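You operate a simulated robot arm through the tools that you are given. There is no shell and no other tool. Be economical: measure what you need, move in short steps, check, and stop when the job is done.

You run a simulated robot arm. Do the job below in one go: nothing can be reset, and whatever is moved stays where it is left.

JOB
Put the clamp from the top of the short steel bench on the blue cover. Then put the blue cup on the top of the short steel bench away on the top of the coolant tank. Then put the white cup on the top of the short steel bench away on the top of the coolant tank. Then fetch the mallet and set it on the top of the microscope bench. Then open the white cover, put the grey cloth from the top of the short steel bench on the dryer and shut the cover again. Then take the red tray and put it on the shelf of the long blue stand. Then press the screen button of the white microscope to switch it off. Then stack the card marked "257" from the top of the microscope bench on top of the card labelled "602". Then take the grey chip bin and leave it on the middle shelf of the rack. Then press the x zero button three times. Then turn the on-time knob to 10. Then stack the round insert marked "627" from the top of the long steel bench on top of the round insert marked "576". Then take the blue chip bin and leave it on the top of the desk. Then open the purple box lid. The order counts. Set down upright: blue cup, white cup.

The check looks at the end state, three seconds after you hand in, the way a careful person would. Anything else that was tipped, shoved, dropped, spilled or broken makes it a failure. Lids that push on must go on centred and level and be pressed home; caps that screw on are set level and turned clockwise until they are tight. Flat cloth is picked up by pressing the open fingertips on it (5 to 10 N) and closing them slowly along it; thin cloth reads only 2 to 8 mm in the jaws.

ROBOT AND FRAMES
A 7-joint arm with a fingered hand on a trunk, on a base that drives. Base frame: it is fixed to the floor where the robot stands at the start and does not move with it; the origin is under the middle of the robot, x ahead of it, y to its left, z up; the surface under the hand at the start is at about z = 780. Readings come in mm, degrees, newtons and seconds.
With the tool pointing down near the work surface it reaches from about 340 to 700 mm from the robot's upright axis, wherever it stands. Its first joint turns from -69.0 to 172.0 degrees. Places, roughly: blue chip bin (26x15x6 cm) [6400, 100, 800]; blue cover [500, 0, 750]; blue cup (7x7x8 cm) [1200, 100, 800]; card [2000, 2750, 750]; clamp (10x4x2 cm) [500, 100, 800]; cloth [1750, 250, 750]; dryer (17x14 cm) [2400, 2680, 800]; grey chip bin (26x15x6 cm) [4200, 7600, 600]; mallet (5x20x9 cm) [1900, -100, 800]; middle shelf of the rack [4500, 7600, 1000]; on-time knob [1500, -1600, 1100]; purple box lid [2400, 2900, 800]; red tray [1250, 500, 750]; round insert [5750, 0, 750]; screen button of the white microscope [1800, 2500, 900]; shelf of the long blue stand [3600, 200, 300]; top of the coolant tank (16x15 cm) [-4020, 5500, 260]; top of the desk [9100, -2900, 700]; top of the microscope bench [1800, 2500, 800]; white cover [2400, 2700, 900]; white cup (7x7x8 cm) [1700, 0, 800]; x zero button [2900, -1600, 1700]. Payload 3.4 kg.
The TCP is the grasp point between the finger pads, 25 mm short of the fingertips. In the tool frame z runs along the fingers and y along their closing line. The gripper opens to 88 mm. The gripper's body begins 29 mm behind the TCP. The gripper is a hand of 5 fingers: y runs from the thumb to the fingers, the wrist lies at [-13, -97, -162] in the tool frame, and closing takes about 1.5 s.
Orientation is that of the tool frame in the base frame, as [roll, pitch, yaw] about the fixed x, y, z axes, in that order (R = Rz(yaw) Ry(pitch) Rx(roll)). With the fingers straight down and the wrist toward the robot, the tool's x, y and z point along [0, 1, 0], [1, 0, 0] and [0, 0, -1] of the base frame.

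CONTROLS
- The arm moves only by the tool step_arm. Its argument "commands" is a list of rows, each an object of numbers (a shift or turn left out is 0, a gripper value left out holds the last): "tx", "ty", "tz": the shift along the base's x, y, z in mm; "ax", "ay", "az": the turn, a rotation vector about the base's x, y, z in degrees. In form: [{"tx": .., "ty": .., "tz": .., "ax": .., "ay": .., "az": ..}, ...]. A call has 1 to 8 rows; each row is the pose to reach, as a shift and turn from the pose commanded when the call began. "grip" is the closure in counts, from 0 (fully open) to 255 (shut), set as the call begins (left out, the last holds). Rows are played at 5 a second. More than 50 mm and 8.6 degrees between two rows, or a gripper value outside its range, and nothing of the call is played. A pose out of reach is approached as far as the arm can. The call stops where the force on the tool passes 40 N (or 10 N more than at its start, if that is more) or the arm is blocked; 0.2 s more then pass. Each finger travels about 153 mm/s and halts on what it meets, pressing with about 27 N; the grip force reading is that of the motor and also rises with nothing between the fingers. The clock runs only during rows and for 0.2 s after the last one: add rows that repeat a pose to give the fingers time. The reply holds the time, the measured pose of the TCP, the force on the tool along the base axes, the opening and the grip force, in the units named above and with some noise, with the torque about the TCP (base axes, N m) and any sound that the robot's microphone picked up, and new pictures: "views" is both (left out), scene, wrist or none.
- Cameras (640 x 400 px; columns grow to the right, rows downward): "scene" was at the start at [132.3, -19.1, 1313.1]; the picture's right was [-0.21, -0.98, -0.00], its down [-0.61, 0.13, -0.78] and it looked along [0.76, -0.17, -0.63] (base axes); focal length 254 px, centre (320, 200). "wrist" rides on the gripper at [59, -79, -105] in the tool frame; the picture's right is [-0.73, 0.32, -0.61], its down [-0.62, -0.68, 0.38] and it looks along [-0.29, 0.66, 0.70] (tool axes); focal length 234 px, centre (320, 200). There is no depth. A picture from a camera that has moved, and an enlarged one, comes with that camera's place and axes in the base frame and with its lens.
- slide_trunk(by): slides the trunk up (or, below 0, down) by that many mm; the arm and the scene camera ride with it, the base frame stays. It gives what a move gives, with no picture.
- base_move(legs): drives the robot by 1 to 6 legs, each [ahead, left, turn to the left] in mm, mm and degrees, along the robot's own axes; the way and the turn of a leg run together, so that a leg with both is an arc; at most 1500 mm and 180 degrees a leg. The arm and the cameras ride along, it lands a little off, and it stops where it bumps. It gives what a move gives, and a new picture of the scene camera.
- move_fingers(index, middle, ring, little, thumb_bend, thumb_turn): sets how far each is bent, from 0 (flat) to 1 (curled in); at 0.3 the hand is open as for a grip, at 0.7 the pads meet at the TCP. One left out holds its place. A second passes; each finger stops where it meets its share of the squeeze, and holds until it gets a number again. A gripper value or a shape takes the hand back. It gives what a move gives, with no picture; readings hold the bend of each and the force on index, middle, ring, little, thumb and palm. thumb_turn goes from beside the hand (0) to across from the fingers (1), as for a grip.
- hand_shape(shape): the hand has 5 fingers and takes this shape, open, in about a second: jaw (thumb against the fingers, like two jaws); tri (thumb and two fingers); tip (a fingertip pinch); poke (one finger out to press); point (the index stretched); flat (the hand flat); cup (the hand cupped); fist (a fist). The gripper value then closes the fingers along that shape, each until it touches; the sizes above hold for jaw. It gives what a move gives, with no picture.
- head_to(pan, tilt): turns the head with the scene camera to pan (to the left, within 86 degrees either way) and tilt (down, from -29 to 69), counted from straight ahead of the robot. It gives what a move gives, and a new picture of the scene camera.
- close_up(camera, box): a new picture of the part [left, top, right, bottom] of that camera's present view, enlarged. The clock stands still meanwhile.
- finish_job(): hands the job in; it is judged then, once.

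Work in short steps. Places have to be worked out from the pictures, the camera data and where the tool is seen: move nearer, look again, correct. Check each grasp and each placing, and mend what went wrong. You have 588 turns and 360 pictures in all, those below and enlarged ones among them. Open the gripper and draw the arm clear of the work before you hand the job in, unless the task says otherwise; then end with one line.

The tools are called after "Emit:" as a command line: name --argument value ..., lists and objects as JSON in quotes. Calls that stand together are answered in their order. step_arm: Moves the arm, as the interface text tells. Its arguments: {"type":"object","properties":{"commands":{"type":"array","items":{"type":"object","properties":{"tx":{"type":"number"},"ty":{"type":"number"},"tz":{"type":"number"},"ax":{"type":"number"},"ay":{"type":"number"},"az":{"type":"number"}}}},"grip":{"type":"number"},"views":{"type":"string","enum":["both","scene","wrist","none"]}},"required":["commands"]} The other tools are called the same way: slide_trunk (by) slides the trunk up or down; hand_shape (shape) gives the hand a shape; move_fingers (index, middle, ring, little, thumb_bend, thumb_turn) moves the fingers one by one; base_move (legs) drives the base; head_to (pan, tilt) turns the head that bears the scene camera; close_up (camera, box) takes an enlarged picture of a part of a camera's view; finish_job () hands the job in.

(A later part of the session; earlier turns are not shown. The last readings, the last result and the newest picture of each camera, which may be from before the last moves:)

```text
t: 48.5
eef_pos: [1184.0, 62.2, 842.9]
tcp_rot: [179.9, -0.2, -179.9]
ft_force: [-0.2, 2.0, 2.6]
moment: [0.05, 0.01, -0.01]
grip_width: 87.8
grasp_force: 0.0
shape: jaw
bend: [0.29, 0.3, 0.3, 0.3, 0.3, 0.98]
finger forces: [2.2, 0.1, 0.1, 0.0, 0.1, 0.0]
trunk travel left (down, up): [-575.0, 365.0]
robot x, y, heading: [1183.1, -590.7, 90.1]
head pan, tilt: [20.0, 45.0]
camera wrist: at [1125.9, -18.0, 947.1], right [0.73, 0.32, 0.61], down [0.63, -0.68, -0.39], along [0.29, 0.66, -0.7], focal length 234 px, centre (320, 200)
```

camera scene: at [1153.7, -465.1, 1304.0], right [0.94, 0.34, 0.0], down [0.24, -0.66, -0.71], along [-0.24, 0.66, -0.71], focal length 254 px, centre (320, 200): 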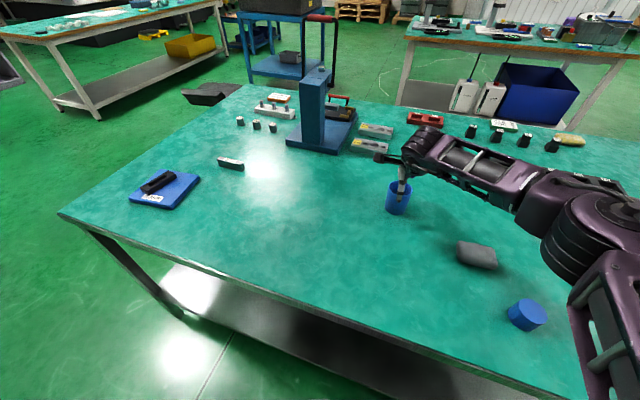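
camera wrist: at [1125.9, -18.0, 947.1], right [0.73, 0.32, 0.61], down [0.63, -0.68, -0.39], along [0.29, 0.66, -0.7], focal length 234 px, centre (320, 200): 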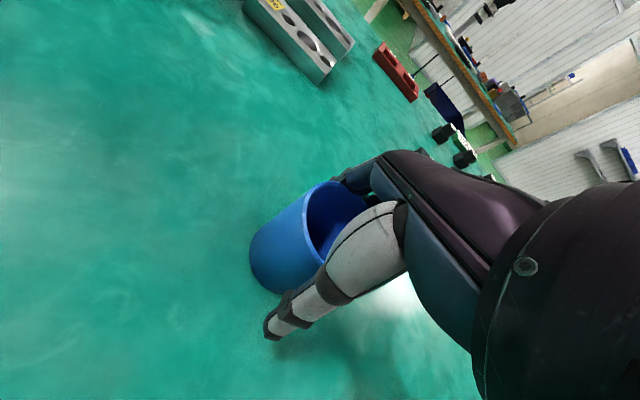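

Straddling. Close and lift slightly.

Emit:
step_arm --commands '[{}, {}, {}, {}, {}, {}]' --grip 255 --views "none"

Emit:
step_arm --commands '[{"tz": 20}, {"tz": 45}, {"tz": 80}, {"tz": 80}]' --views "both"

```text
t: 49.9
eef_pos: [1184.4, 62.1, 842.3]
tcp_rot: [-180.0, -0.1, -179.8]
ft_force: [-0.6, -0.8, 1.2]
moment: [-0.13, -0.01, 0.02]
grip_width: 55.2
grasp_force: 27.0
shape: jaw
bend: [0.38, 0.38, 0.37, 0.36, 0.69, 1.0]
finger forces: [15.9, 7.6, 0.0, 0.0, 23.5, 0.1]
trunk travel left (down, up): [-575.0, 365.0]
robot x, y, heading: [1181.3, -589.1, 90.0]
head pan, tilt: [20.0, 45.0]
```

```text
t: 50.9
eef_pos: [1184.0, 62.3, 921.8]
tcp_rot: [180.0, -0.1, -179.9]
ft_force: [0.0, 0.8, 0.2]
moment: [-0.01, -0.03, 0.02]
grip_width: 55.3
grasp_force: 26.8
shape: jaw
bend: [0.38, 0.38, 0.37, 0.36, 0.69, 1.0]
finger forces: [15.2, 9.1, 0.0, 0.0, 23.1, 0.0]
trunk travel left (down, up): [-575.0, 365.0]
robot x, y, heading: [1185.1, -594.7, 90.1]
head pan, tilt: [20.0, 45.0]
camera scene: at [1153.7, -464.8, 1304.0], right [0.94, 0.34, 0.0], down [0.24, -0.66, -0.71], along [-0.24, 0.66, -0.71], focal length 254 px, centre (320, 200)
camera wrist: at [1126.4, -17.9, 1026.6], right [0.73, 0.33, 0.61], down [0.63, -0.68, -0.38], along [0.29, 0.66, -0.7], focal length 234 px, centre (320, 200)
```

scene: 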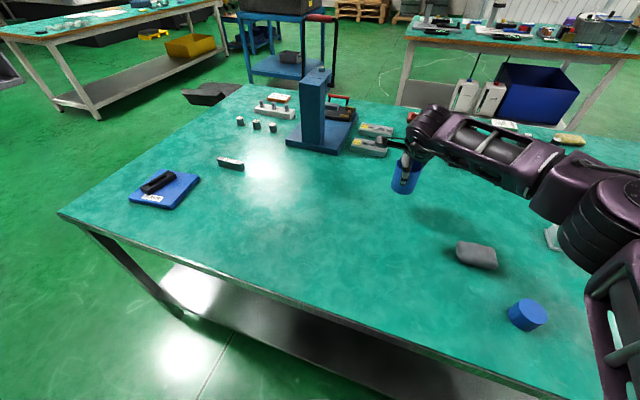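
wrist: 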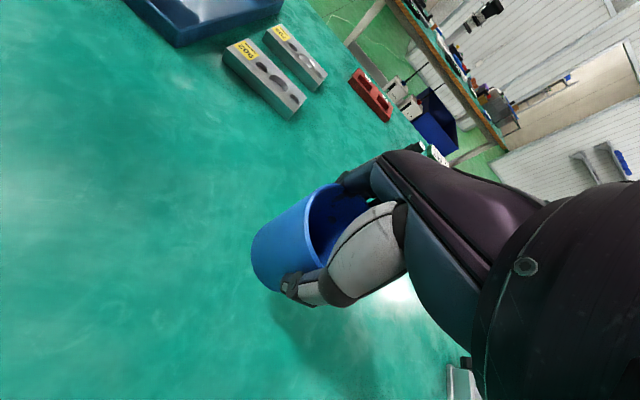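

The blue cup is held. Back away from the bench and strafe to its end, then look toward the coolant tank to plan the drive.

Emit:
base_move --legs '[[-450, 0, 0], [0, 1500, 0], [0, 500, 0]]'

Emit:
head_to --pan 30 --tilt 15

```text
t: 57.3
eef_pos: [463.2, -390.7, 921.3]
tcp_rot: [-179.9, 0.0, -179.8]
ft_force: [0.1, 0.0, -0.9]
moment: [0.02, 0.02, 0.01]
grip_width: 55.1
grasp_force: 27.5
shape: jaw
bend: [0.38, 0.38, 0.37, 0.36, 0.69, 1.0]
finger forces: [15.2, 9.1, 0.0, 0.0, 23.0, 0.0]
trunk travel left (down, up): [-575.0, 365.0]
robot x, y, heading: [463.1, -1042.1, 89.8]
head pan, tilt: [20.0, 45.0]
stopped in leg 2: the robot was blocked; the commanded pose is now the measured one
camera scene: at [433.6, -916.9, 1304.0], right [0.94, 0.34, 0.0], down [0.24, -0.67, -0.71], along [-0.24, 0.66, -0.71], focal length 254 px, centre (320, 200)
```

scene: 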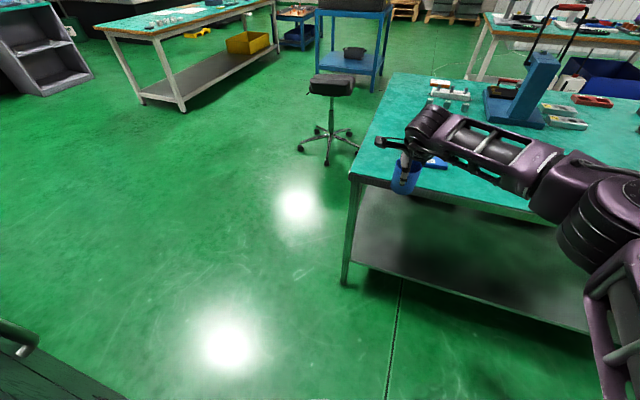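

```text
t: 58.3
eef_pos: [463.2, -390.2, 921.9]
tcp_rot: [-180.0, 0.0, -179.8]
ft_force: [0.1, 0.8, -0.5]
moment: [0.04, 0.0, 0.03]
grip_width: 55.2
grasp_force: 26.9
shape: jaw
bend: [0.38, 0.38, 0.37, 0.36, 0.69, 1.0]
finger forces: [15.1, 9.1, 0.0, 0.0, 23.1, 0.0]
trunk travel left (down, up): [-575.0, 365.0]
robot x, y, heading: [460.2, -1040.1, 90.0]
head pan, tilt: [30.0, 15.0]
camera scene: at [414.3, -912.4, 1350.8], right [0.87, 0.5, 0.0], down [0.13, -0.23, -0.97], along [-0.48, 0.84, -0.26], focal length 254 px, centre (320, 200)
```

scene: 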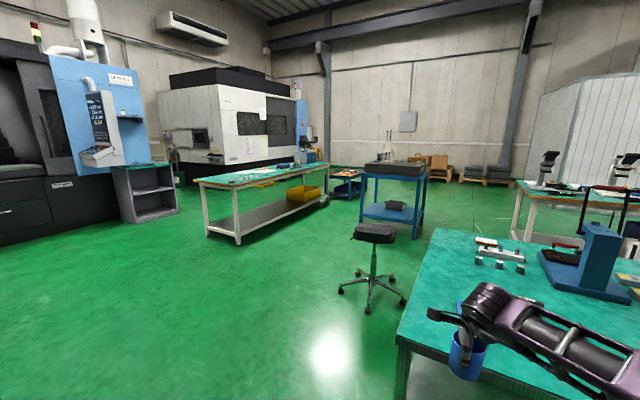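

I was blocked on the left by something near the lower-left corner. Look at it before moving.

Emit:
head_to --pan 84 --tilt 40

```text
t: 59.5
eef_pos: [463.1, -392.0, 921.3]
tcp_rot: [180.0, 0.0, -179.8]
ft_force: [-0.2, 0.5, -0.9]
moment: [-0.02, -0.04, 0.02]
grip_width: 55.3
grasp_force: 26.9
shape: jaw
bend: [0.38, 0.38, 0.37, 0.36, 0.69, 1.0]
finger forces: [15.1, 9.2, 0.0, 0.1, 23.1, 0.0]
trunk travel left (down, up): [-575.0, 365.0]
robot x, y, heading: [460.4, -1041.6, 90.1]
head pan, tilt: [84.0, 40.0]
camera scene: at [376.2, -984.3, 1311.3], right [0.11, 0.99, 0.0], down [0.64, -0.07, -0.77], along [-0.76, 0.08, -0.64], focal length 254 px, centre (320, 200)
```

scene: 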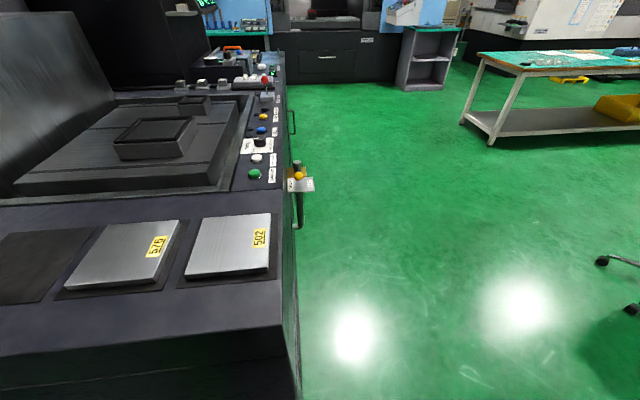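

It's the fixed surface grinder; nothing moved. Turn the arm away, shift to the clear aisle, back out past the bench end, and face +y.

Emit:
base_move --legs '[[0, 0, -90], [0, 450, 0], [-1500, 0, 0], [-260, 0, 0], [0, 0, 90]]'

Emit:
head_to --pan 30 --tilt 12

```text
t: 78.2
eef_pos: [-1251.2, 68.5, 921.3]
tcp_rot: [179.9, 0.0, 178.9]
ft_force: [-0.6, 0.1, -0.3]
moment: [-0.01, 0.0, -0.01]
grip_width: 54.5
grasp_force: 26.8
shape: jaw
bend: [0.38, 0.38, 0.37, 0.36, 0.7, 1.0]
finger forces: [14.6, 9.0, 0.1, 0.0, 22.3, 0.0]
trunk travel left (down, up): [-575.0, 365.0]
robot x, y, heading: [-1268.2, -584.6, 88.9]
head pan, tilt: [84.0, 40.0]
camera scene: at [-1350.8, -522.9, 1311.3], right [0.13, 0.99, 0.0], down [0.64, -0.08, -0.77], along [-0.76, 0.1, -0.64], focal length 254 px, centre (320, 200)
```

scene: 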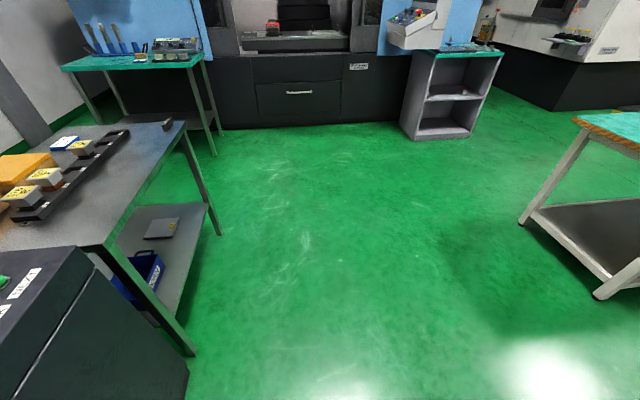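

```text
t: 79.4
eef_pos: [-1249.9, 68.9, 920.8]
tcp_rot: [-180.0, 0.0, 178.8]
ft_force: [-0.3, -0.3, -0.6]
moment: [0.01, 0.03, 0.02]
grip_width: 54.2
grasp_force: 26.6
shape: jaw
bend: [0.38, 0.38, 0.37, 0.36, 0.7, 1.0]
finger forces: [14.6, 9.1, 0.0, 0.0, 22.3, 0.0]
trunk travel left (down, up): [-575.0, 365.0]
robot x, y, heading: [-1266.7, -584.5, 88.7]
head pan, tilt: [30.0, 12.0]
camera scene: at [-1311.2, -452.1, 1355.7], right [0.88, 0.48, 0.0], down [0.1, -0.18, -0.98], along [-0.47, 0.86, -0.21], focal length 254 px, centre (320, 200)
```

scene: 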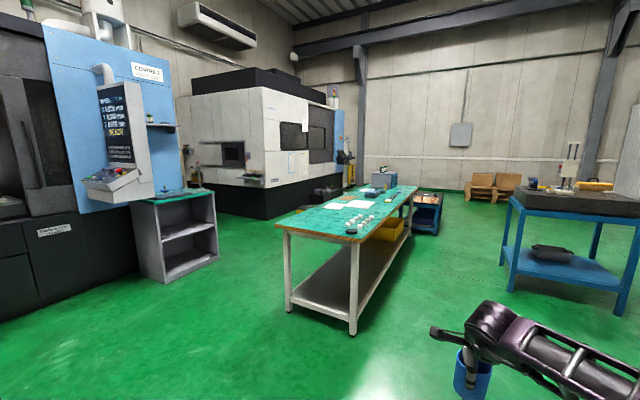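

The tank is in front of the white machine beyond the bench. I'll strafe left to x≈-3150 and drive up the aisle between the cabinet and the green bench.

Emit:
base_move --legs '[[0, 0, 1.2], [0, 1500, 0], [0, 380, 0], [1500, 0, 0], [1300, 0, 0]]'

Emit:
head_to --pan 15 --tilt 20

```text
t: 102.5
eef_pos: [-3220.1, 2872.3, 921.2]
tcp_rot: [-180.0, 0.0, -179.1]
ft_force: [0.4, 0.2, 0.0]
moment: [0.0, 0.01, 0.01]
grip_width: 54.4
grasp_force: 27.2
shape: jaw
bend: [0.38, 0.38, 0.37, 0.36, 0.7, 1.0]
finger forces: [14.3, 9.3, 0.0, 0.1, 22.3, 0.1]
trunk travel left (down, up): [-575.0, 365.0]
robot x, y, heading: [-3213.5, 2220.3, 90.6]
head pan, tilt: [30.0, 12.0]
camera scene: at [-3262.3, 2349.2, 1355.7], right [0.86, 0.51, 0.0], down [0.11, -0.18, -0.98], along [-0.5, 0.84, -0.21], focal length 254 px, centre (320, 200)
```

scene: 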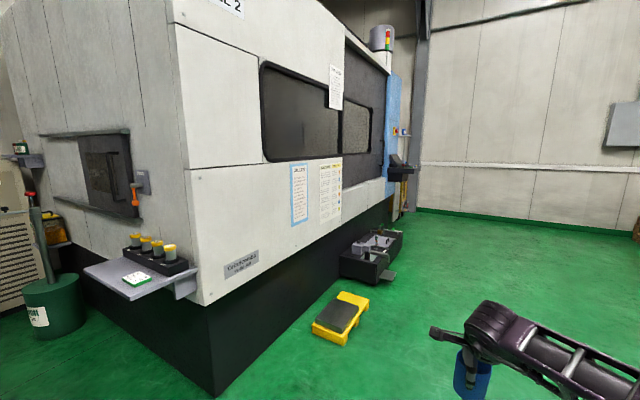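

```text
t: 103.3
eef_pos: [-3220.6, 2870.7, 921.7]
tcp_rot: [-179.9, 0.0, -179.1]
ft_force: [0.3, 0.4, 0.2]
moment: [0.02, 0.01, -0.02]
grip_width: 54.3
grasp_force: 26.9
shape: jaw
bend: [0.38, 0.38, 0.37, 0.36, 0.7, 1.0]
finger forces: [14.4, 9.1, 0.1, 0.0, 22.4, 0.1]
trunk travel left (down, up): [-575.0, 365.0]
robot x, y, heading: [-3213.3, 2220.6, 90.8]
head pan, tilt: [15.0, 20.0]
camera scene: at [-3240.0, 2358.4, 1342.7], right [0.96, 0.27, 0.0], down [0.09, -0.33, -0.94], along [-0.25, 0.9, -0.34], focal length 254 px, centre (320, 200)
```

scene: 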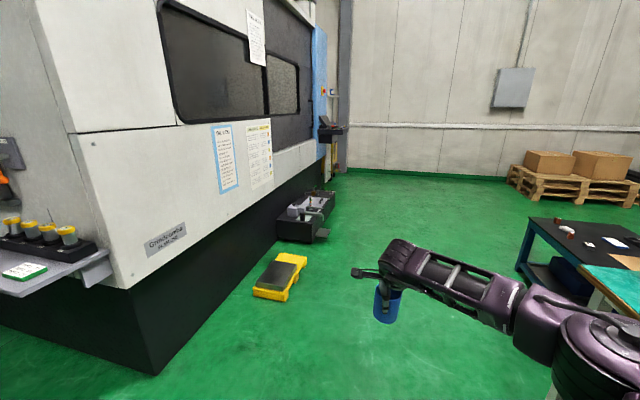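

The tank shows at about (305,215) px. Zoom in on it.

Emit:
close_up --camera "scene" --box '[250, 165, 360, 235]'

```text
5.71 times, centred on (305, 200) of scene
camera zoom: at [-3240.0, 2358.4, 1342.7], right [0.96, 0.27, 0.0], down [0.09, -0.33, -0.94], along [-0.25, 0.9, -0.34], focal length 1453 px, centre (406, 200)
```

zoom: 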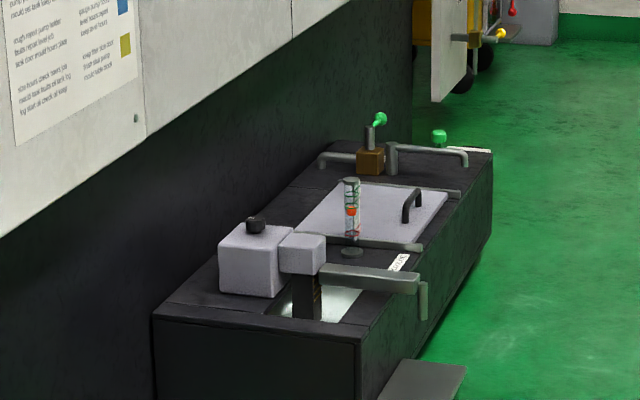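

The free patch near the listed spot lies on the far-right of the tank top, past the grey lid. Drive up alongside and turn to face the tank.

Emit:
base_move --legs '[[1500, 0, 0], [1500, 0, 0], [280, 0, 0], [0, 0, 89.5]]'

Emit:
head_to --pan 0 --tilt 50

```text
t: 122.9
eef_pos: [-3845.7, 5503.1, 921.0]
tcp_rot: [180.0, 0.0, -92.9]
ft_force: [0.1, -0.1, 0.3]
moment: [-0.01, 0.0, -0.01]
grip_width: 53.7
grasp_force: 26.8
shape: jaw
bend: [0.38, 0.38, 0.37, 0.36, 0.71, 1.0]
finger forces: [14.1, 8.9, 0.0, 0.0, 21.9, 0.0]
trunk travel left (down, up): [-575.0, 365.0]
robot x, y, heading: [-3191.6, 5471.9, 176.9]
head pan, tilt: [15.0, 20.0]
camera scene: at [-3337.0, 5450.2, 1342.7], right [-0.2, 0.98, 0.0], down [0.34, 0.07, -0.94], along [-0.92, -0.19, -0.34], focal length 254 px, centre (320, 200)
```

scene: 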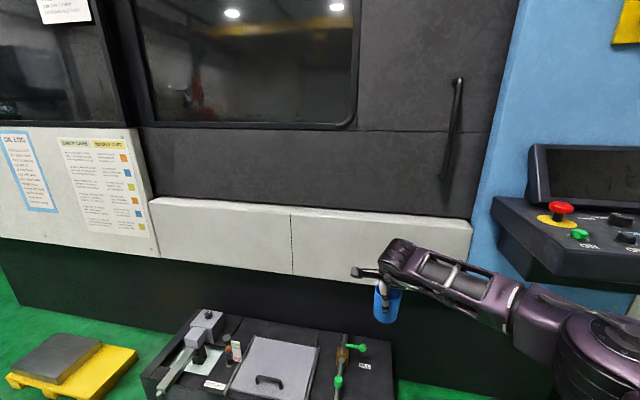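

```text
t: 123.9
eef_pos: [-3844.9, 5504.0, 923.0]
tcp_rot: [-180.0, 0.0, -92.9]
ft_force: [-0.2, -0.2, -1.1]
moment: [-0.04, 0.01, -0.04]
grip_width: 53.9
grasp_force: 27.0
shape: jaw
bend: [0.38, 0.38, 0.37, 0.36, 0.71, 1.0]
finger forces: [14.0, 9.1, 0.1, 0.0, 22.0, 0.1]
trunk travel left (down, up): [-575.0, 365.0]
robot x, y, heading: [-3195.2, 5463.1, 176.7]
head pan, tilt: [0.0, 50.0]
camera scene: at [-3322.7, 5473.5, 1297.2], right [0.06, 1.0, 0.0], down [0.76, -0.04, -0.64], along [-0.64, 0.04, -0.77], focal length 254 px, centre (320, 200)
```

scene: 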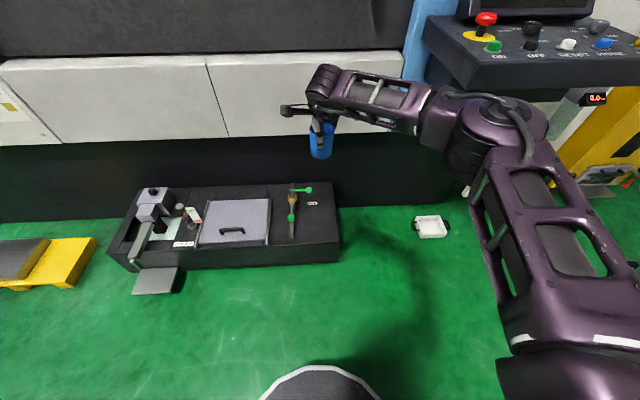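

Emit:
close_up --camera "scene" --box '[260, 170, 356, 230]'

Emit:
close_up --camera "scene" --box '[260, 210, 356, 270]'

```text
6.67 times, centred on (308, 200) of scene
camera zoom: at [-3322.7, 5473.5, 1297.2], right [0.06, 1.0, 0.0], down [0.76, -0.04, -0.64], along [-0.64, 0.04, -0.77], focal length 1696 px, centre (400, 200)
```

zoom: 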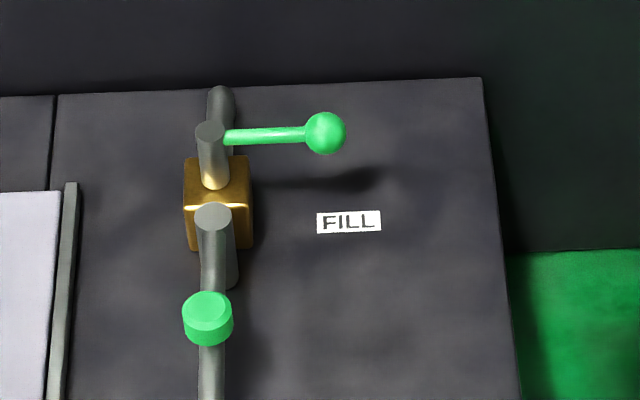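

```text
6.67 times, centred on (308, 240) of scene
camera zoom: at [-3322.7, 5473.5, 1297.2], right [0.06, 1.0, 0.0], down [0.76, -0.04, -0.64], along [-0.64, 0.04, -0.77], focal length 1696 px, centre (400, -67)
```

zoom: 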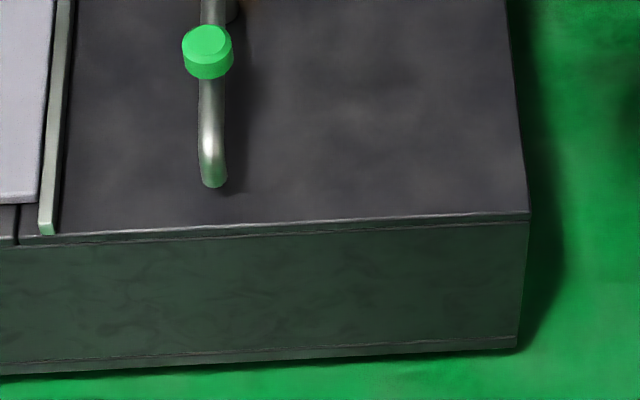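

The free patch spans y≈5400–5600, x≈-4150…-3925, right of the fill valve. To keep the elbow clear of the control panel, I'll approach diagonally from (-3560,5090), heading about 138°.

Emit:
base_move --legs '[[0, 385, 0], [0, 0, -38.5], [270, 238, 0]]'

```text
t: 130.0
eef_pos: [-4068.5, 5504.1, 921.6]
tcp_rot: [179.9, 0.0, -130.9]
ft_force: [0.3, -0.2, -1.0]
moment: [-0.02, -0.03, -0.02]
grip_width: 53.7
grasp_force: 26.5
shape: jaw
bend: [0.38, 0.38, 0.37, 0.36, 0.71, 1.0]
finger forces: [14.0, 9.1, 0.0, 0.0, 21.8, 0.0]
trunk travel left (down, up): [-575.0, 365.0]
robot x, y, heading: [-3575.3, 5072.5, 138.9]
head pan, tilt: [0.0, 50.0]
camera scene: at [-3674.8, 5157.7, 1297.1], right [0.66, 0.75, 0.0], down [0.58, -0.5, -0.64], along [-0.48, 0.42, -0.77], focal length 254 px, centre (320, 200)
```

scene: 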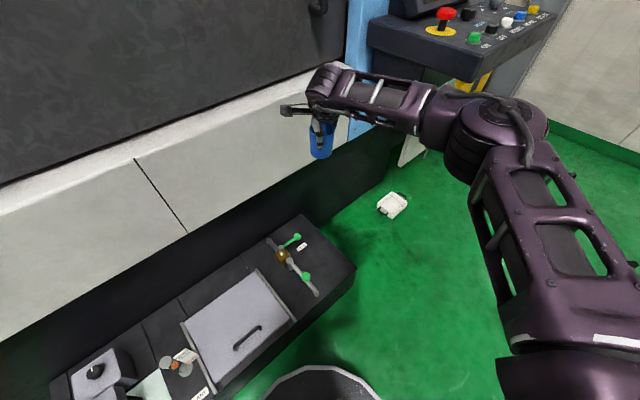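

Shift over the left spot B≈(-4048,5475) and lower the trunk by 480.

Emit:
step_arm --commands '[{"tx": 10, "ty": -15}, {"tx": 20, "ty": -29}]' --views "none"

Emit:
slide_trunk --by -470

Emit:
step_arm --commands '[{}]' --views "both"

```text
t: 130.6
eef_pos: [-4047.8, 5475.0, 920.8]
tcp_rot: [-180.0, 0.1, -130.9]
ft_force: [-0.2, 0.4, -0.7]
moment: [0.0, 0.01, -0.02]
grip_width: 53.9
grasp_force: 26.6
shape: jaw
bend: [0.38, 0.38, 0.37, 0.36, 0.71, 1.0]
finger forces: [14.0, 9.0, 0.0, 0.0, 21.9, 0.0]
trunk travel left (down, up): [-575.0, 365.0]
robot x, y, heading: [-3577.6, 5076.8, 138.8]
head pan, tilt: [0.0, 50.0]
```

```text
refused: -470 is not a number from -400 to 400
```

```text
t: 131.0
eef_pos: [-4048.9, 5476.1, 921.4]
tcp_rot: [-180.0, 0.0, -131.0]
ft_force: [-0.3, 0.6, -0.3]
moment: [-0.02, -0.02, 0.0]
grip_width: 53.6
grasp_force: 27.1
shape: jaw
bend: [0.38, 0.38, 0.37, 0.36, 0.71, 1.0]
finger forces: [14.1, 9.2, 0.1, 0.1, 21.8, 0.0]
trunk travel left (down, up): [-575.0, 365.0]
robot x, y, heading: [-3578.9, 5076.5, 139.0]
head pan, tilt: [0.0, 50.0]
camera scene: at [-3674.1, 5157.7, 1297.1], right [0.66, 0.75, 0.0], down [0.58, -0.5, -0.64], along [-0.48, 0.42, -0.77], focal length 254 px, centre (320, 200)
camera wrist: at [-4025.8, 5378.9, 1025.9], right [0.23, 0.76, 0.61], down [0.92, 0.03, -0.38], along [-0.31, 0.65, -0.7], focal length 234 px, centre (320, 200)
```

scene: 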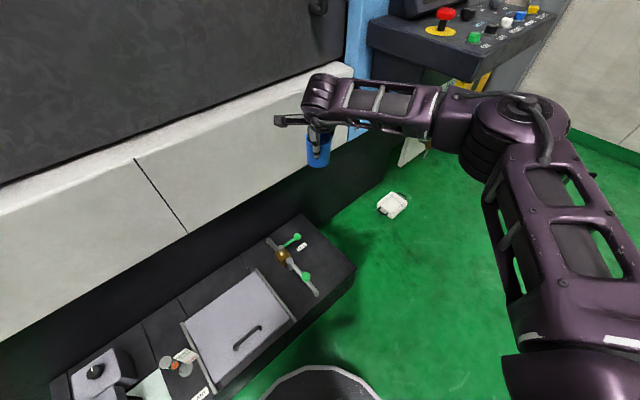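
wrist: 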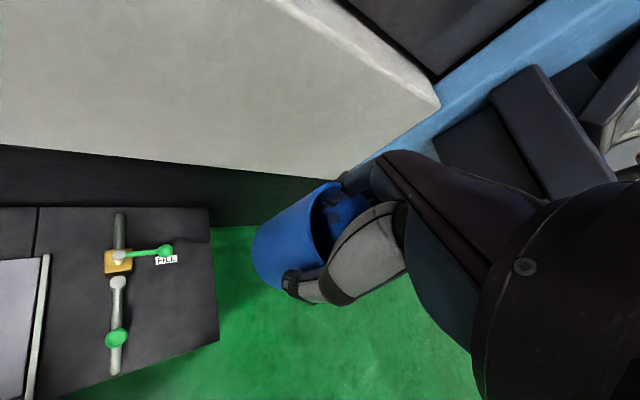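

Emit:
slide_trunk --by -400

Emit:
step_arm --commands '[{}]' --views "both"

```text
t: 134.8
eef_pos: [-4048.0, 5474.7, 521.1]
tcp_rot: [-180.0, -0.1, -130.9]
ft_force: [-0.2, -0.2, -0.9]
moment: [-0.01, 0.02, 0.0]
grip_width: 53.9
grasp_force: 26.8
shape: jaw
bend: [0.38, 0.38, 0.37, 0.36, 0.71, 1.0]
finger forces: [13.9, 9.2, 0.1, 0.1, 21.8, 0.1]
trunk travel left (down, up): [-175.0, 765.0]
robot x, y, heading: [-3575.5, 5074.2, 139.1]
head pan, tilt: [0.0, 50.0]
```

```text
t: 135.2
eef_pos: [-4047.0, 5475.5, 520.4]
tcp_rot: [180.0, 0.0, -130.9]
ft_force: [0.0, -0.2, -1.1]
moment: [0.01, 0.01, 0.02]
grip_width: 53.8
grasp_force: 27.5
shape: jaw
bend: [0.38, 0.38, 0.37, 0.36, 0.71, 1.0]
finger forces: [13.9, 9.1, 0.0, 0.0, 21.8, 0.1]
trunk travel left (down, up): [-175.0, 765.0]
robot x, y, heading: [-3578.1, 5075.7, 138.8]
head pan, tilt: [0.0, 50.0]
camera scene: at [-3674.2, 5157.7, 897.1], right [0.66, 0.75, 0.0], down [0.58, -0.5, -0.64], along [-0.48, 0.42, -0.77], focal length 254 px, centre (320, 200)
camera wrist: at [-4025.9, 5378.8, 625.8], right [0.23, 0.76, 0.61], down [0.92, 0.03, -0.38], along [-0.31, 0.65, -0.7], focal length 234 px, centre (320, 200)
```

scene: 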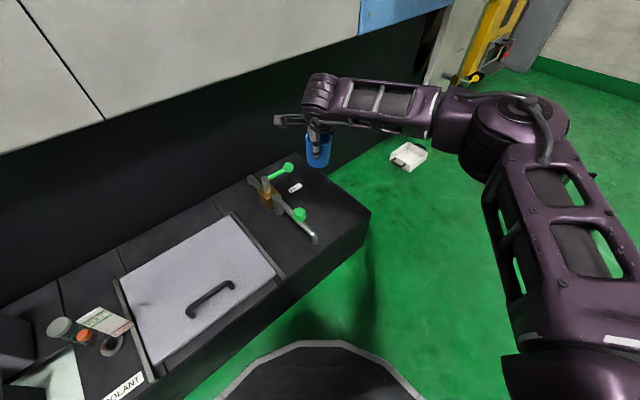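
wrist: 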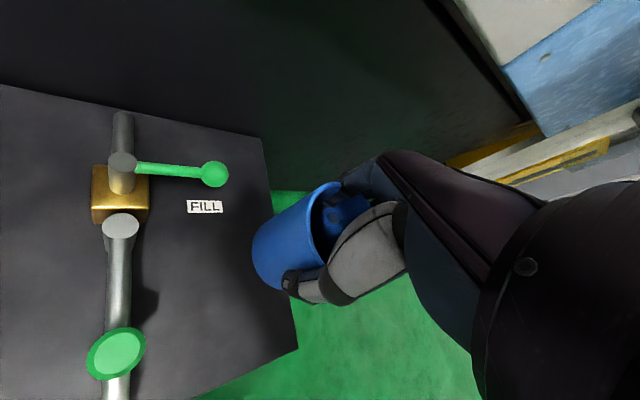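

Spot confirmed from both heights (corner (-3928,5588), pipe end y≈5399). Lower further.

Emit:
slide_trunk --by -165

Emit:
step_arm --commands '[{"tz": -5}, {"tz": -10}, {"tz": -15}, {"tz": -20}]' --views "both"

```text
t: 137.1
eef_pos: [-4047.8, 5475.4, 356.1]
tcp_rot: [-180.0, 0.0, -130.9]
ft_force: [0.5, 0.5, -0.9]
moment: [0.0, -0.01, -0.01]
grip_width: 53.3
grasp_force: 26.8
shape: jaw
bend: [0.38, 0.38, 0.37, 0.36, 0.71, 1.0]
finger forces: [13.9, 9.3, 0.1, 0.0, 21.7, 0.0]
trunk travel left (down, up): [-10.0, 930.0]
robot x, y, heading: [-3576.4, 5073.9, 139.0]
head pan, tilt: [0.0, 50.0]
```

```text
t: 138.1
eef_pos: [-4048.5, 5476.2, 335.4]
tcp_rot: [180.0, 0.0, -131.0]
ft_force: [-0.1, -0.8, -1.2]
moment: [0.03, -0.03, 0.01]
grip_width: 53.4
grasp_force: 27.2
shape: jaw
bend: [0.38, 0.38, 0.37, 0.36, 0.71, 1.0]
finger forces: [13.8, 9.3, 0.1, 0.0, 21.7, 0.1]
trunk travel left (down, up): [-10.0, 930.0]
robot x, y, heading: [-3577.4, 5074.9, 138.6]
head pan, tilt: [0.0, 50.0]
camera scene: at [-3674.1, 5157.7, 732.1], right [0.66, 0.75, 0.0], down [0.58, -0.5, -0.64], along [-0.48, 0.42, -0.77], focal length 254 px, centre (320, 200)
camera wrist: at [-4025.9, 5378.5, 440.4], right [0.23, 0.76, 0.61], down [0.92, 0.03, -0.38], along [-0.31, 0.65, -0.7], focal length 234 px, centre (320, 200)
```

scene: 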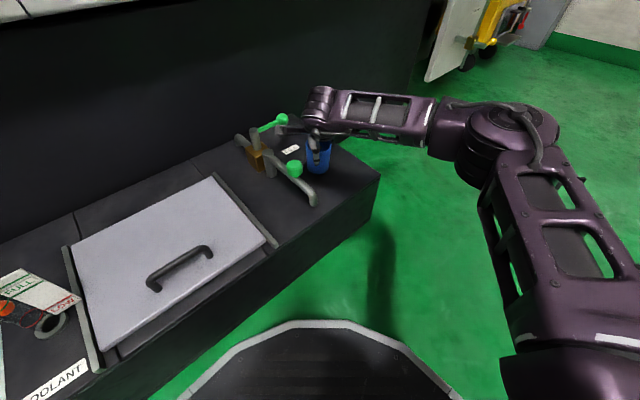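
wrist: 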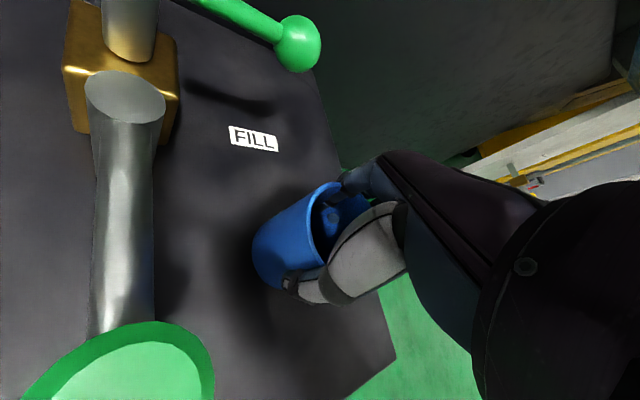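

Emit:
step_arm --commands '[{"tz": -4}, {"tz": -7}, {"tz": -9}, {"tz": -11}, {"tz": -13}, {"tz": -15}, {"tz": -17}]' --views "none"

```text
t: 139.7
eef_pos: [-4048.7, 5474.7, 321.6]
tcp_rot: [179.7, -0.1, -130.8]
ft_force: [-3.4, -0.2, 14.3]
moment: [-0.02, -0.15, 0.03]
grip_width: 53.4
grasp_force: 26.8
shape: jaw
bend: [0.38, 0.38, 0.37, 0.36, 0.71, 1.0]
finger forces: [19.3, 9.2, 0.1, 0.0, 22.9, 0.0]
trunk travel left (down, up): [-10.0, 930.0]
robot x, y, heading: [-3575.7, 5072.9, 138.8]
head pan, tilt: [0.0, 50.0]
```

Contact as predicted. Release and check.

Emit:
step_arm --commands '[{"tz": 2}, {"tz": 2}, {"tz": 2}, {"tz": 2}, {"tz": 2}, {"tz": 2}]' --grip 0 --views "wrist"

```text
t: 141.1
eef_pos: [-4047.1, 5475.4, 321.3]
tcp_rot: [-180.0, 0.0, -131.0]
ft_force: [-0.4, 0.2, 0.3]
moment: [-0.01, 0.01, 0.02]
grip_width: 87.9
grasp_force: 0.1
shape: jaw
bend: [0.3, 0.3, 0.3, 0.3, 0.3, 0.98]
finger forces: [0.1, 0.1, 0.1, 0.0, 0.0, 0.0]
trunk travel left (down, up): [-10.0, 930.0]
robot x, y, heading: [-3575.6, 5075.5, 138.9]
head pan, tilt: [0.0, 50.0]
camera wrist: at [-4025.8, 5378.9, 425.7], right [0.23, 0.76, 0.61], down [0.92, 0.03, -0.38], along [-0.31, 0.65, -0.7], focal length 234 px, centre (320, 200)
```

wrist: 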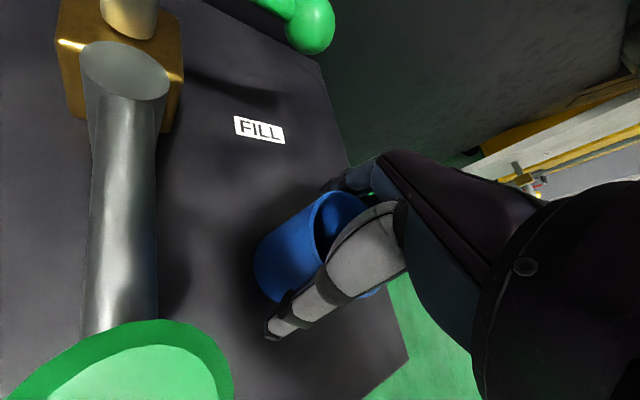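

Released cleanly. Raise the hand and trunk, then look.

Emit:
slide_trunk --by 280

Emit:
slide_trunk --by 285

Emit:
step_arm --commands '[{}]' --views "wrist"

```text
t: 143.9
eef_pos: [-4048.2, 5476.0, 600.7]
tcp_rot: [-179.9, -0.1, -130.9]
ft_force: [0.5, -0.5, 0.0]
moment: [0.01, 0.02, -0.01]
grip_width: 87.4
grasp_force: 0.1
shape: jaw
bend: [0.3, 0.3, 0.3, 0.3, 0.3, 0.98]
finger forces: [0.0, 0.0, 0.1, 0.1, 0.1, 0.0]
trunk travel left (down, up): [-290.0, 650.0]
robot x, y, heading: [-3573.9, 5071.9, 139.0]
head pan, tilt: [0.0, 50.0]
```

```text
t: 146.8
eef_pos: [-4047.5, 5475.9, 884.8]
tcp_rot: [-179.9, 0.0, -130.9]
ft_force: [1.1, -0.1, -0.1]
moment: [-0.03, -0.01, -0.03]
grip_width: 87.6
grasp_force: 0.0
shape: jaw
bend: [0.3, 0.3, 0.3, 0.3, 0.3, 0.98]
finger forces: [0.1, 0.1, 0.0, 0.0, 0.1, 0.0]
trunk travel left (down, up): [-575.0, 365.0]
robot x, y, heading: [-3576.9, 5076.9, 138.9]
head pan, tilt: [0.0, 50.0]
```

```text
t: 147.2
eef_pos: [-4048.2, 5476.1, 885.5]
tcp_rot: [-180.0, 0.0, -131.0]
ft_force: [0.4, 0.6, 0.6]
moment: [0.03, -0.02, 0.01]
grip_width: 87.7
grasp_force: 0.1
shape: jaw
bend: [0.3, 0.3, 0.3, 0.3, 0.3, 0.98]
finger forces: [0.0, 0.0, 0.0, 0.0, 0.0, 0.1]
trunk travel left (down, up): [-575.0, 365.0]
robot x, y, heading: [-3577.3, 5072.1, 139.0]
head pan, tilt: [0.0, 50.0]
camera wrist: at [-4025.8, 5379.0, 990.7], right [0.23, 0.76, 0.61], down [0.92, 0.03, -0.38], along [-0.31, 0.65, -0.7], focal length 234 px, centre (320, 200)
```

wrist: 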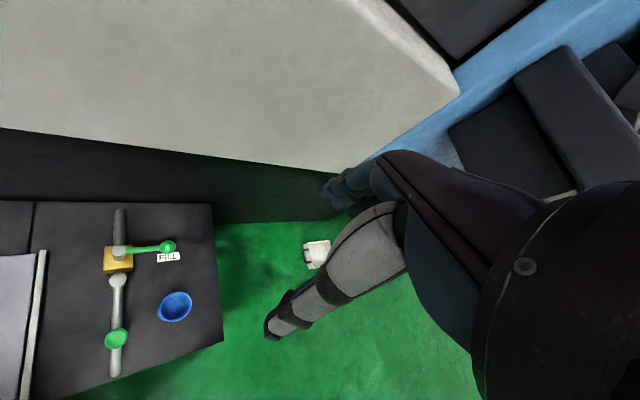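

Blue cup stands upright on the tank. Drive back the same way for the white cup.

Emit:
base_move --legs '[[-270, -238, 0], [0, 0, -48.9], [-1500, 0, 0]]'

```text
t: 158.6
eef_pos: [-3212.9, 4224.2, 885.4]
tcp_rot: [179.9, 0.1, -179.1]
ft_force: [0.2, -0.9, 0.3]
moment: [0.04, 0.03, 0.04]
grip_width: 87.7
grasp_force: 0.1
shape: jaw
bend: [0.3, 0.3, 0.3, 0.3, 0.3, 0.98]
finger forces: [0.0, 0.1, 0.0, 0.0, 0.1, 0.0]
trunk travel left (down, up): [-575.0, 365.0]
robot x, y, heading: [-3197.5, 3606.7, 90.6]
head pan, tilt: [0.0, 50.0]
camera scene: at [-3200.7, 3732.6, 1297.1], right [1.0, 0.01, 0.0], down [0.01, -0.77, -0.64], along [-0.01, 0.64, -0.77], focal length 254 px, centre (320, 200)
```

scene: 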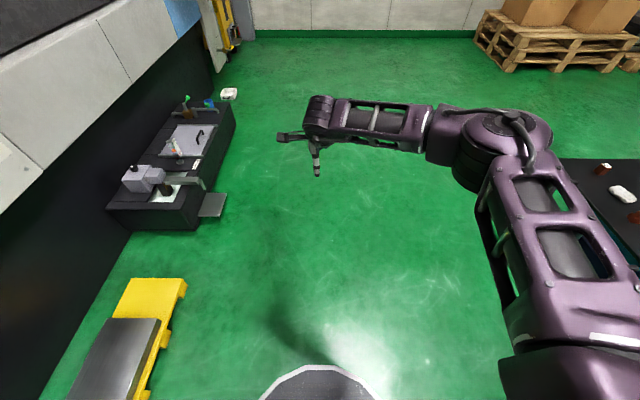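

Emit:
slide_trunk --by 200

Emit:
base_move --legs '[[0, 0, -0.6], [-1500, 0, 0], [-1500, 0, 0], [-1210, 0, 0], [0, 0, -90], [1500, 0, 0]]'

```text
t: 160.8
eef_pos: [-3211.8, 4225.5, 1086.0]
tcp_rot: [-180.0, 0.0, -179.2]
ft_force: [-1.0, -0.1, 0.7]
moment: [0.0, -0.01, 0.02]
grip_width: 87.6
grasp_force: 0.0
shape: jaw
bend: [0.3, 0.3, 0.3, 0.3, 0.3, 0.98]
finger forces: [0.0, 0.1, 0.1, 0.0, 0.0, 0.0]
trunk travel left (down, up): [-775.0, 165.0]
robot x, y, heading: [-3199.2, 3607.4, 90.4]
head pan, tilt: [0.0, 50.0]
```

```text
t: 192.2
eef_pos: [-1017.3, -521.5, 1085.8]
tcp_rot: [180.0, 0.0, 91.6]
ft_force: [-0.1, 1.2, 0.6]
moment: [0.03, 0.02, 0.02]
grip_width: 87.6
grasp_force: 0.2
shape: jaw
bend: [0.3, 0.3, 0.3, 0.3, 0.3, 0.98]
finger forces: [0.1, 0.0, 0.0, 0.1, 0.0, 0.0]
trunk travel left (down, up): [-775.0, 165.0]
robot x, y, heading: [-1634.9, -543.5, 1.3]
head pan, tilt: [0.0, 50.0]
camera scene: at [-1509.4, -538.8, 1497.1], right [0.02, -1.0, 0.0], down [-0.77, -0.02, -0.64], along [0.64, 0.01, -0.77], focal length 254 px, centre (320, 200)
```

scene: 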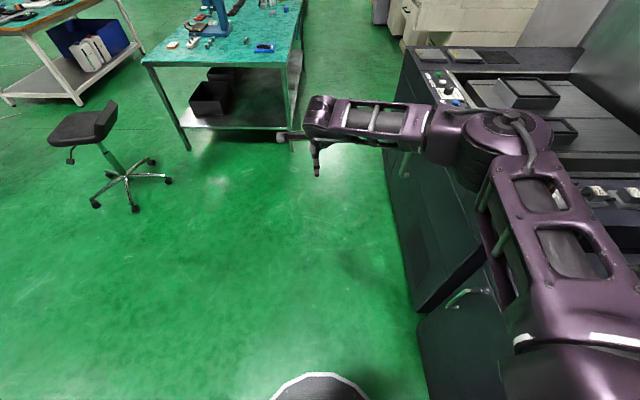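

Emit:
base_move --legs '[[0, -55, -1.3], [1500, 0, 0], [1500, 0, 0]]'

```text
t: 207.1
eef_pos: [1965.3, -615.9, 1086.1]
tcp_rot: [180.0, 0.1, 89.6]
ft_force: [0.3, -0.2, 0.1]
moment: [0.01, -0.02, 0.02]
grip_width: 87.8
grasp_force: 0.0
shape: jaw
bend: [0.3, 0.3, 0.3, 0.3, 0.3, 0.98]
finger forces: [0.0, 0.1, 0.0, 0.0, 0.0, 0.1]
trunk travel left (down, up): [-775.0, 165.0]
robot x, y, heading: [1348.6, -614.3, -0.7]
head pan, tilt: [0.0, 50.0]
camera scene: at [1472.5, -616.9, 1497.1], right [-0.01, -1.0, 0.0], down [-0.77, 0.01, -0.64], along [0.64, -0.01, -0.77], focal length 254 px, centre (320, 200)
```

scene: 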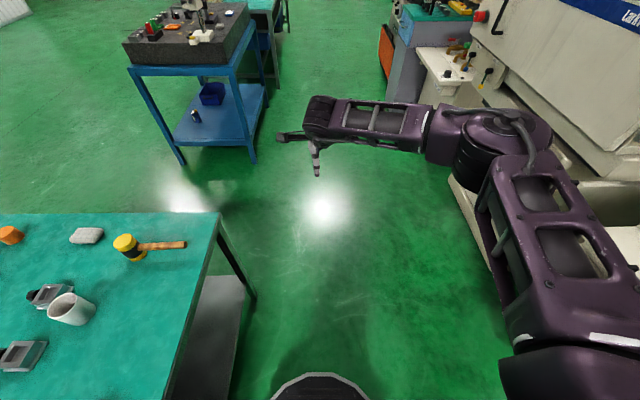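

White cup at ≈(1677,13). Move up to it and face the bench.

Emit:
base_move --legs '[[330, 10, 0.7], [0, 0, 90]]'

```text
t: 213.2
eef_pos: [1665.5, 13.5, 1086.1]
tcp_rot: [-180.0, 0.0, -178.7]
ft_force: [-0.4, -0.3, -0.1]
moment: [0.0, -0.01, 0.04]
grip_width: 87.5
grasp_force: 0.0
shape: jaw
bend: [0.3, 0.3, 0.3, 0.3, 0.3, 0.98]
finger forces: [0.0, 0.0, 0.0, 0.0, 0.0, 0.0]
trunk travel left (down, up): [-775.0, 165.0]
robot x, y, heading: [1682.5, -606.8, 91.0]
head pan, tilt: [0.0, 50.0]
camera scene: at [1678.4, -478.7, 1497.1], right [1.0, 0.02, 0.0], down [0.01, -0.77, -0.64], along [-0.01, 0.64, -0.77], focal length 254 px, centre (320, 200)
```

scene: 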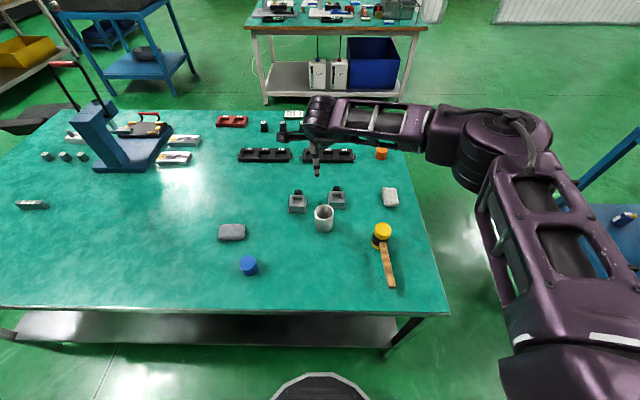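

Cup at ≈(1681,8). Lower to z≈930 above it and check with the wrist camera.

Emit:
step_arm --commands '[{"tx": 7, "ty": -3, "tz": -40}, {"tx": 14, "ty": -6, "tz": -80}, {"tx": 14, "ty": -6, "tz": -120}, {"tx": 14, "ty": -6, "tz": -155}]' --views "wrist"

```text
t: 214.2
eef_pos: [1677.5, 9.1, 930.1]
tcp_rot: [-180.0, 0.0, -178.7]
ft_force: [0.1, -0.5, -0.2]
moment: [0.02, 0.0, -0.02]
grip_width: 87.8
grasp_force: 0.1
shape: jaw
bend: [0.3, 0.3, 0.3, 0.3, 0.3, 0.98]
finger forces: [0.0, 0.0, 0.1, 0.0, 0.0, 0.0]
trunk travel left (down, up): [-775.0, 165.0]
robot x, y, heading: [1683.4, -608.0, 91.3]
head pan, tilt: [0.0, 50.0]
camera wrist: at [1621.1, -72.8, 1035.0], right [0.72, 0.34, 0.61], down [0.64, -0.67, -0.38], along [0.28, 0.66, -0.7], focal length 234 px, centre (320, 200)
```

wrist: 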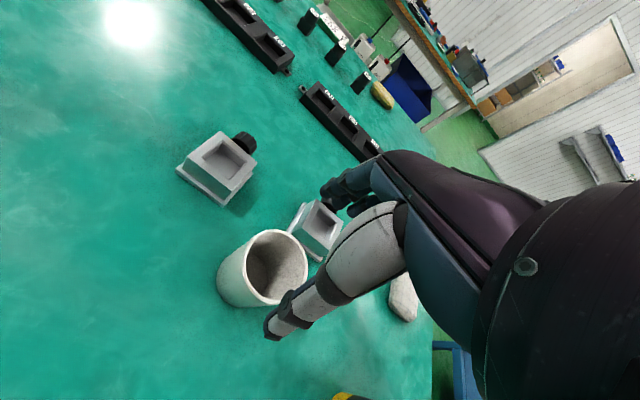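

Emit:
step_arm --commands '[{"tx": 5, "ty": -4, "tz": -20}, {"tx": 5, "ty": -4, "tz": -48}]' --views "wrist"

```text
t: 214.8
eef_pos: [1682.7, 4.0, 883.9]
tcp_rot: [-180.0, 0.0, -178.7]
ft_force: [-0.2, -0.6, 0.7]
moment: [-0.05, 0.02, -0.04]
grip_width: 87.3
grasp_force: 0.0
shape: jaw
bend: [0.3, 0.3, 0.3, 0.3, 0.3, 0.98]
finger forces: [0.0, 0.0, 0.0, 0.0, 0.0, 0.1]
trunk travel left (down, up): [-775.0, 165.0]
robot x, y, heading: [1681.2, -606.4, 91.0]
head pan, tilt: [0.0, 50.0]
camera wrist: at [1625.9, -77.6, 987.8], right [0.72, 0.34, 0.61], down [0.64, -0.67, -0.38], along [0.27, 0.66, -0.7], focal length 234 px, centre (320, 200)
```

wrist: 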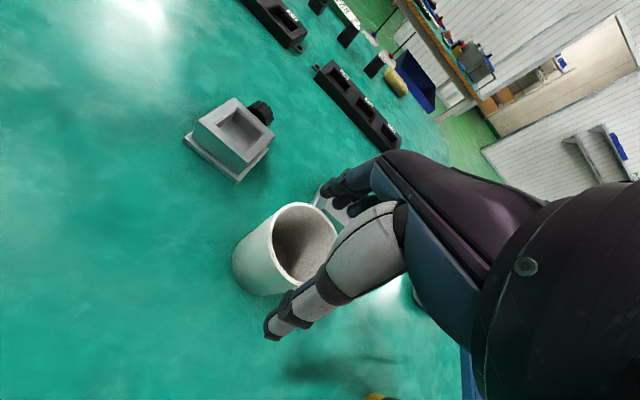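

Emit:
step_arm --commands '[{"tx": -2, "ty": -1, "tz": -10}, {"tx": -2, "ty": -1, "tz": -20}, {"tx": -2, "ty": -1, "tz": -30}, {"tx": -2, "ty": -1, "tz": -41}]' --views "wrist"

```text
t: 215.8
eef_pos: [1679.1, 3.8, 843.2]
tcp_rot: [179.9, 0.0, -178.7]
ft_force: [-0.4, 1.3, 1.2]
moment: [0.07, -0.02, 0.01]
grip_width: 87.9
grasp_force: 0.0
shape: jaw
bend: [0.3, 0.3, 0.3, 0.3, 0.3, 0.98]
finger forces: [2.2, 0.0, 0.1, 0.1, 0.0, 0.0]
trunk travel left (down, up): [-775.0, 165.0]
robot x, y, heading: [1683.8, -606.0, 91.2]
head pan, tilt: [0.0, 50.0]
camera wrist: at [1623.5, -78.6, 947.6], right [0.72, 0.34, 0.61], down [0.64, -0.67, -0.38], along [0.27, 0.66, -0.7], focal length 234 px, centre (320, 200)
```

wrist: 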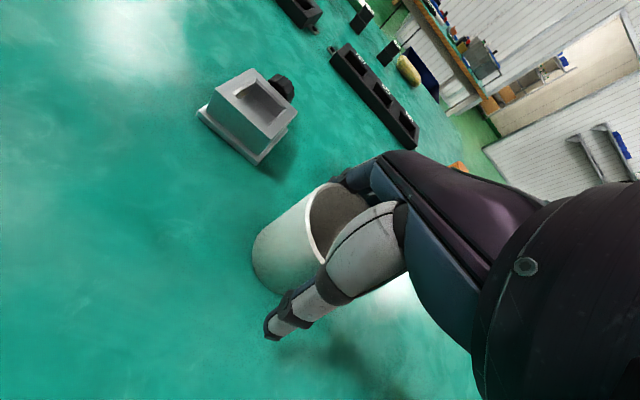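

Same as with the blue cup. Close, then lift.

Emit:
step_arm --commands '[{}, {}, {}, {}, {}, {}]' --grip 255 --views "none"

Emit:
step_arm --commands '[{"tz": 20}, {"tz": 50}, {"tz": 100}, {"tz": 150}, {"tz": 195}]' --views "both"

```text
t: 217.2
eef_pos: [1679.3, 1.9, 842.0]
tcp_rot: [-180.0, 0.0, -178.7]
ft_force: [-1.1, -0.9, 1.8]
moment: [-0.05, 0.02, -0.01]
grip_width: 57.1
grasp_force: 26.8
shape: jaw
bend: [0.39, 0.4, 0.37, 0.4, 0.67, 1.0]
finger forces: [15.0, 8.8, 0.1, 0.0, 24.3, 0.0]
trunk travel left (down, up): [-775.0, 165.0]
robot x, y, heading: [1680.6, -604.2, 91.1]
head pan, tilt: [0.0, 50.0]
```

```text
t: 218.3
eef_pos: [1682.1, 1.6, 1037.6]
tcp_rot: [180.0, 0.0, -178.6]
ft_force: [0.4, 0.3, -0.7]
moment: [-0.03, -0.01, 0.04]
grip_width: 56.6
grasp_force: 27.4
shape: jaw
bend: [0.39, 0.39, 0.37, 0.4, 0.67, 1.0]
finger forces: [14.4, 9.9, 0.0, 0.2, 24.2, 0.1]
trunk travel left (down, up): [-775.0, 165.0]
robot x, y, heading: [1681.4, -606.0, 91.2]
head pan, tilt: [0.0, 50.0]
camera scene: at [1678.4, -479.2, 1497.1], right [1.0, 0.02, 0.0], down [0.01, -0.77, -0.64], along [-0.01, 0.64, -0.77], focal length 254 px, centre (320, 200)
camera wrist: at [1623.7, -79.7, 1142.8], right [0.72, 0.34, 0.61], down [0.64, -0.67, -0.38], along [0.28, 0.66, -0.7], focal length 234 px, centre (320, 200)
```

scene: 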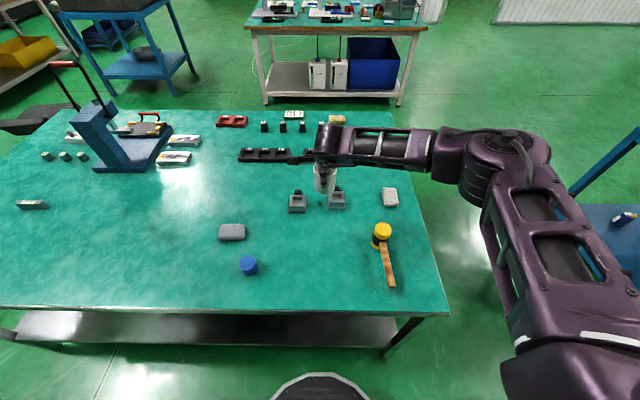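
wrist: 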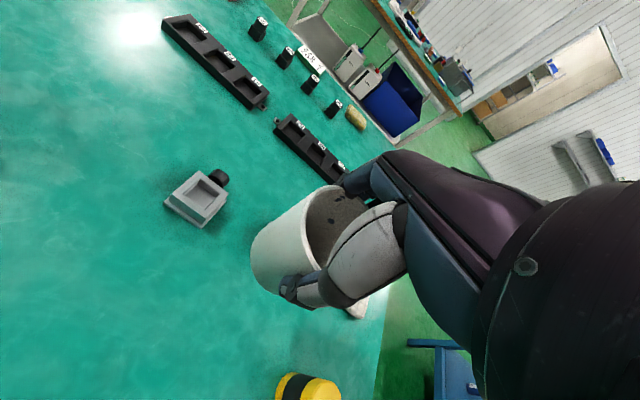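

White cup held upright. Turn back and retrace the route.

Emit:
base_move --legs '[[0, 0, -91.1], [-1500, 0, 0], [-1500, 0, 0]]'

```text
t: 236.6
eef_pos: [-681.1, -558.3, 1039.1]
tcp_rot: [-179.9, -0.1, 89.9]
ft_force: [-0.1, 0.1, -0.2]
moment: [0.0, -0.02, -0.02]
grip_width: 56.4
grasp_force: 27.3
shape: jaw
bend: [0.39, 0.39, 0.37, 0.4, 0.67, 1.0]
finger forces: [14.0, 9.9, 0.0, 0.0, 23.6, 0.0]
trunk travel left (down, up): [-775.0, 165.0]
robot x, y, heading: [-1288.6, -544.2, -0.4]
head pan, tilt: [0.0, 50.0]
camera scene: at [-1163.9, -545.8, 1497.1], right [-0.01, -1.0, 0.0], down [-0.77, 0.01, -0.64], along [0.64, -0.01, -0.77], focal length 254 px, centre (320, 200)
```

scene: 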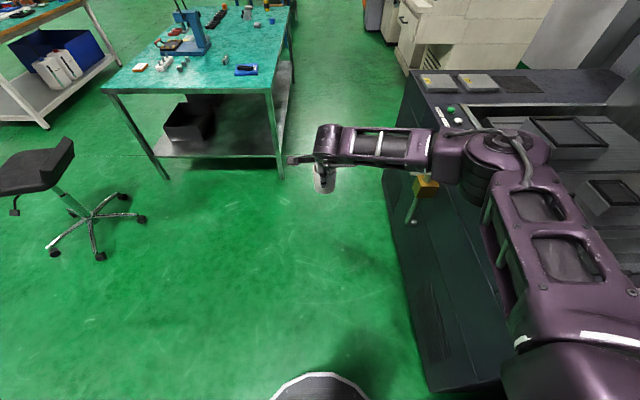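

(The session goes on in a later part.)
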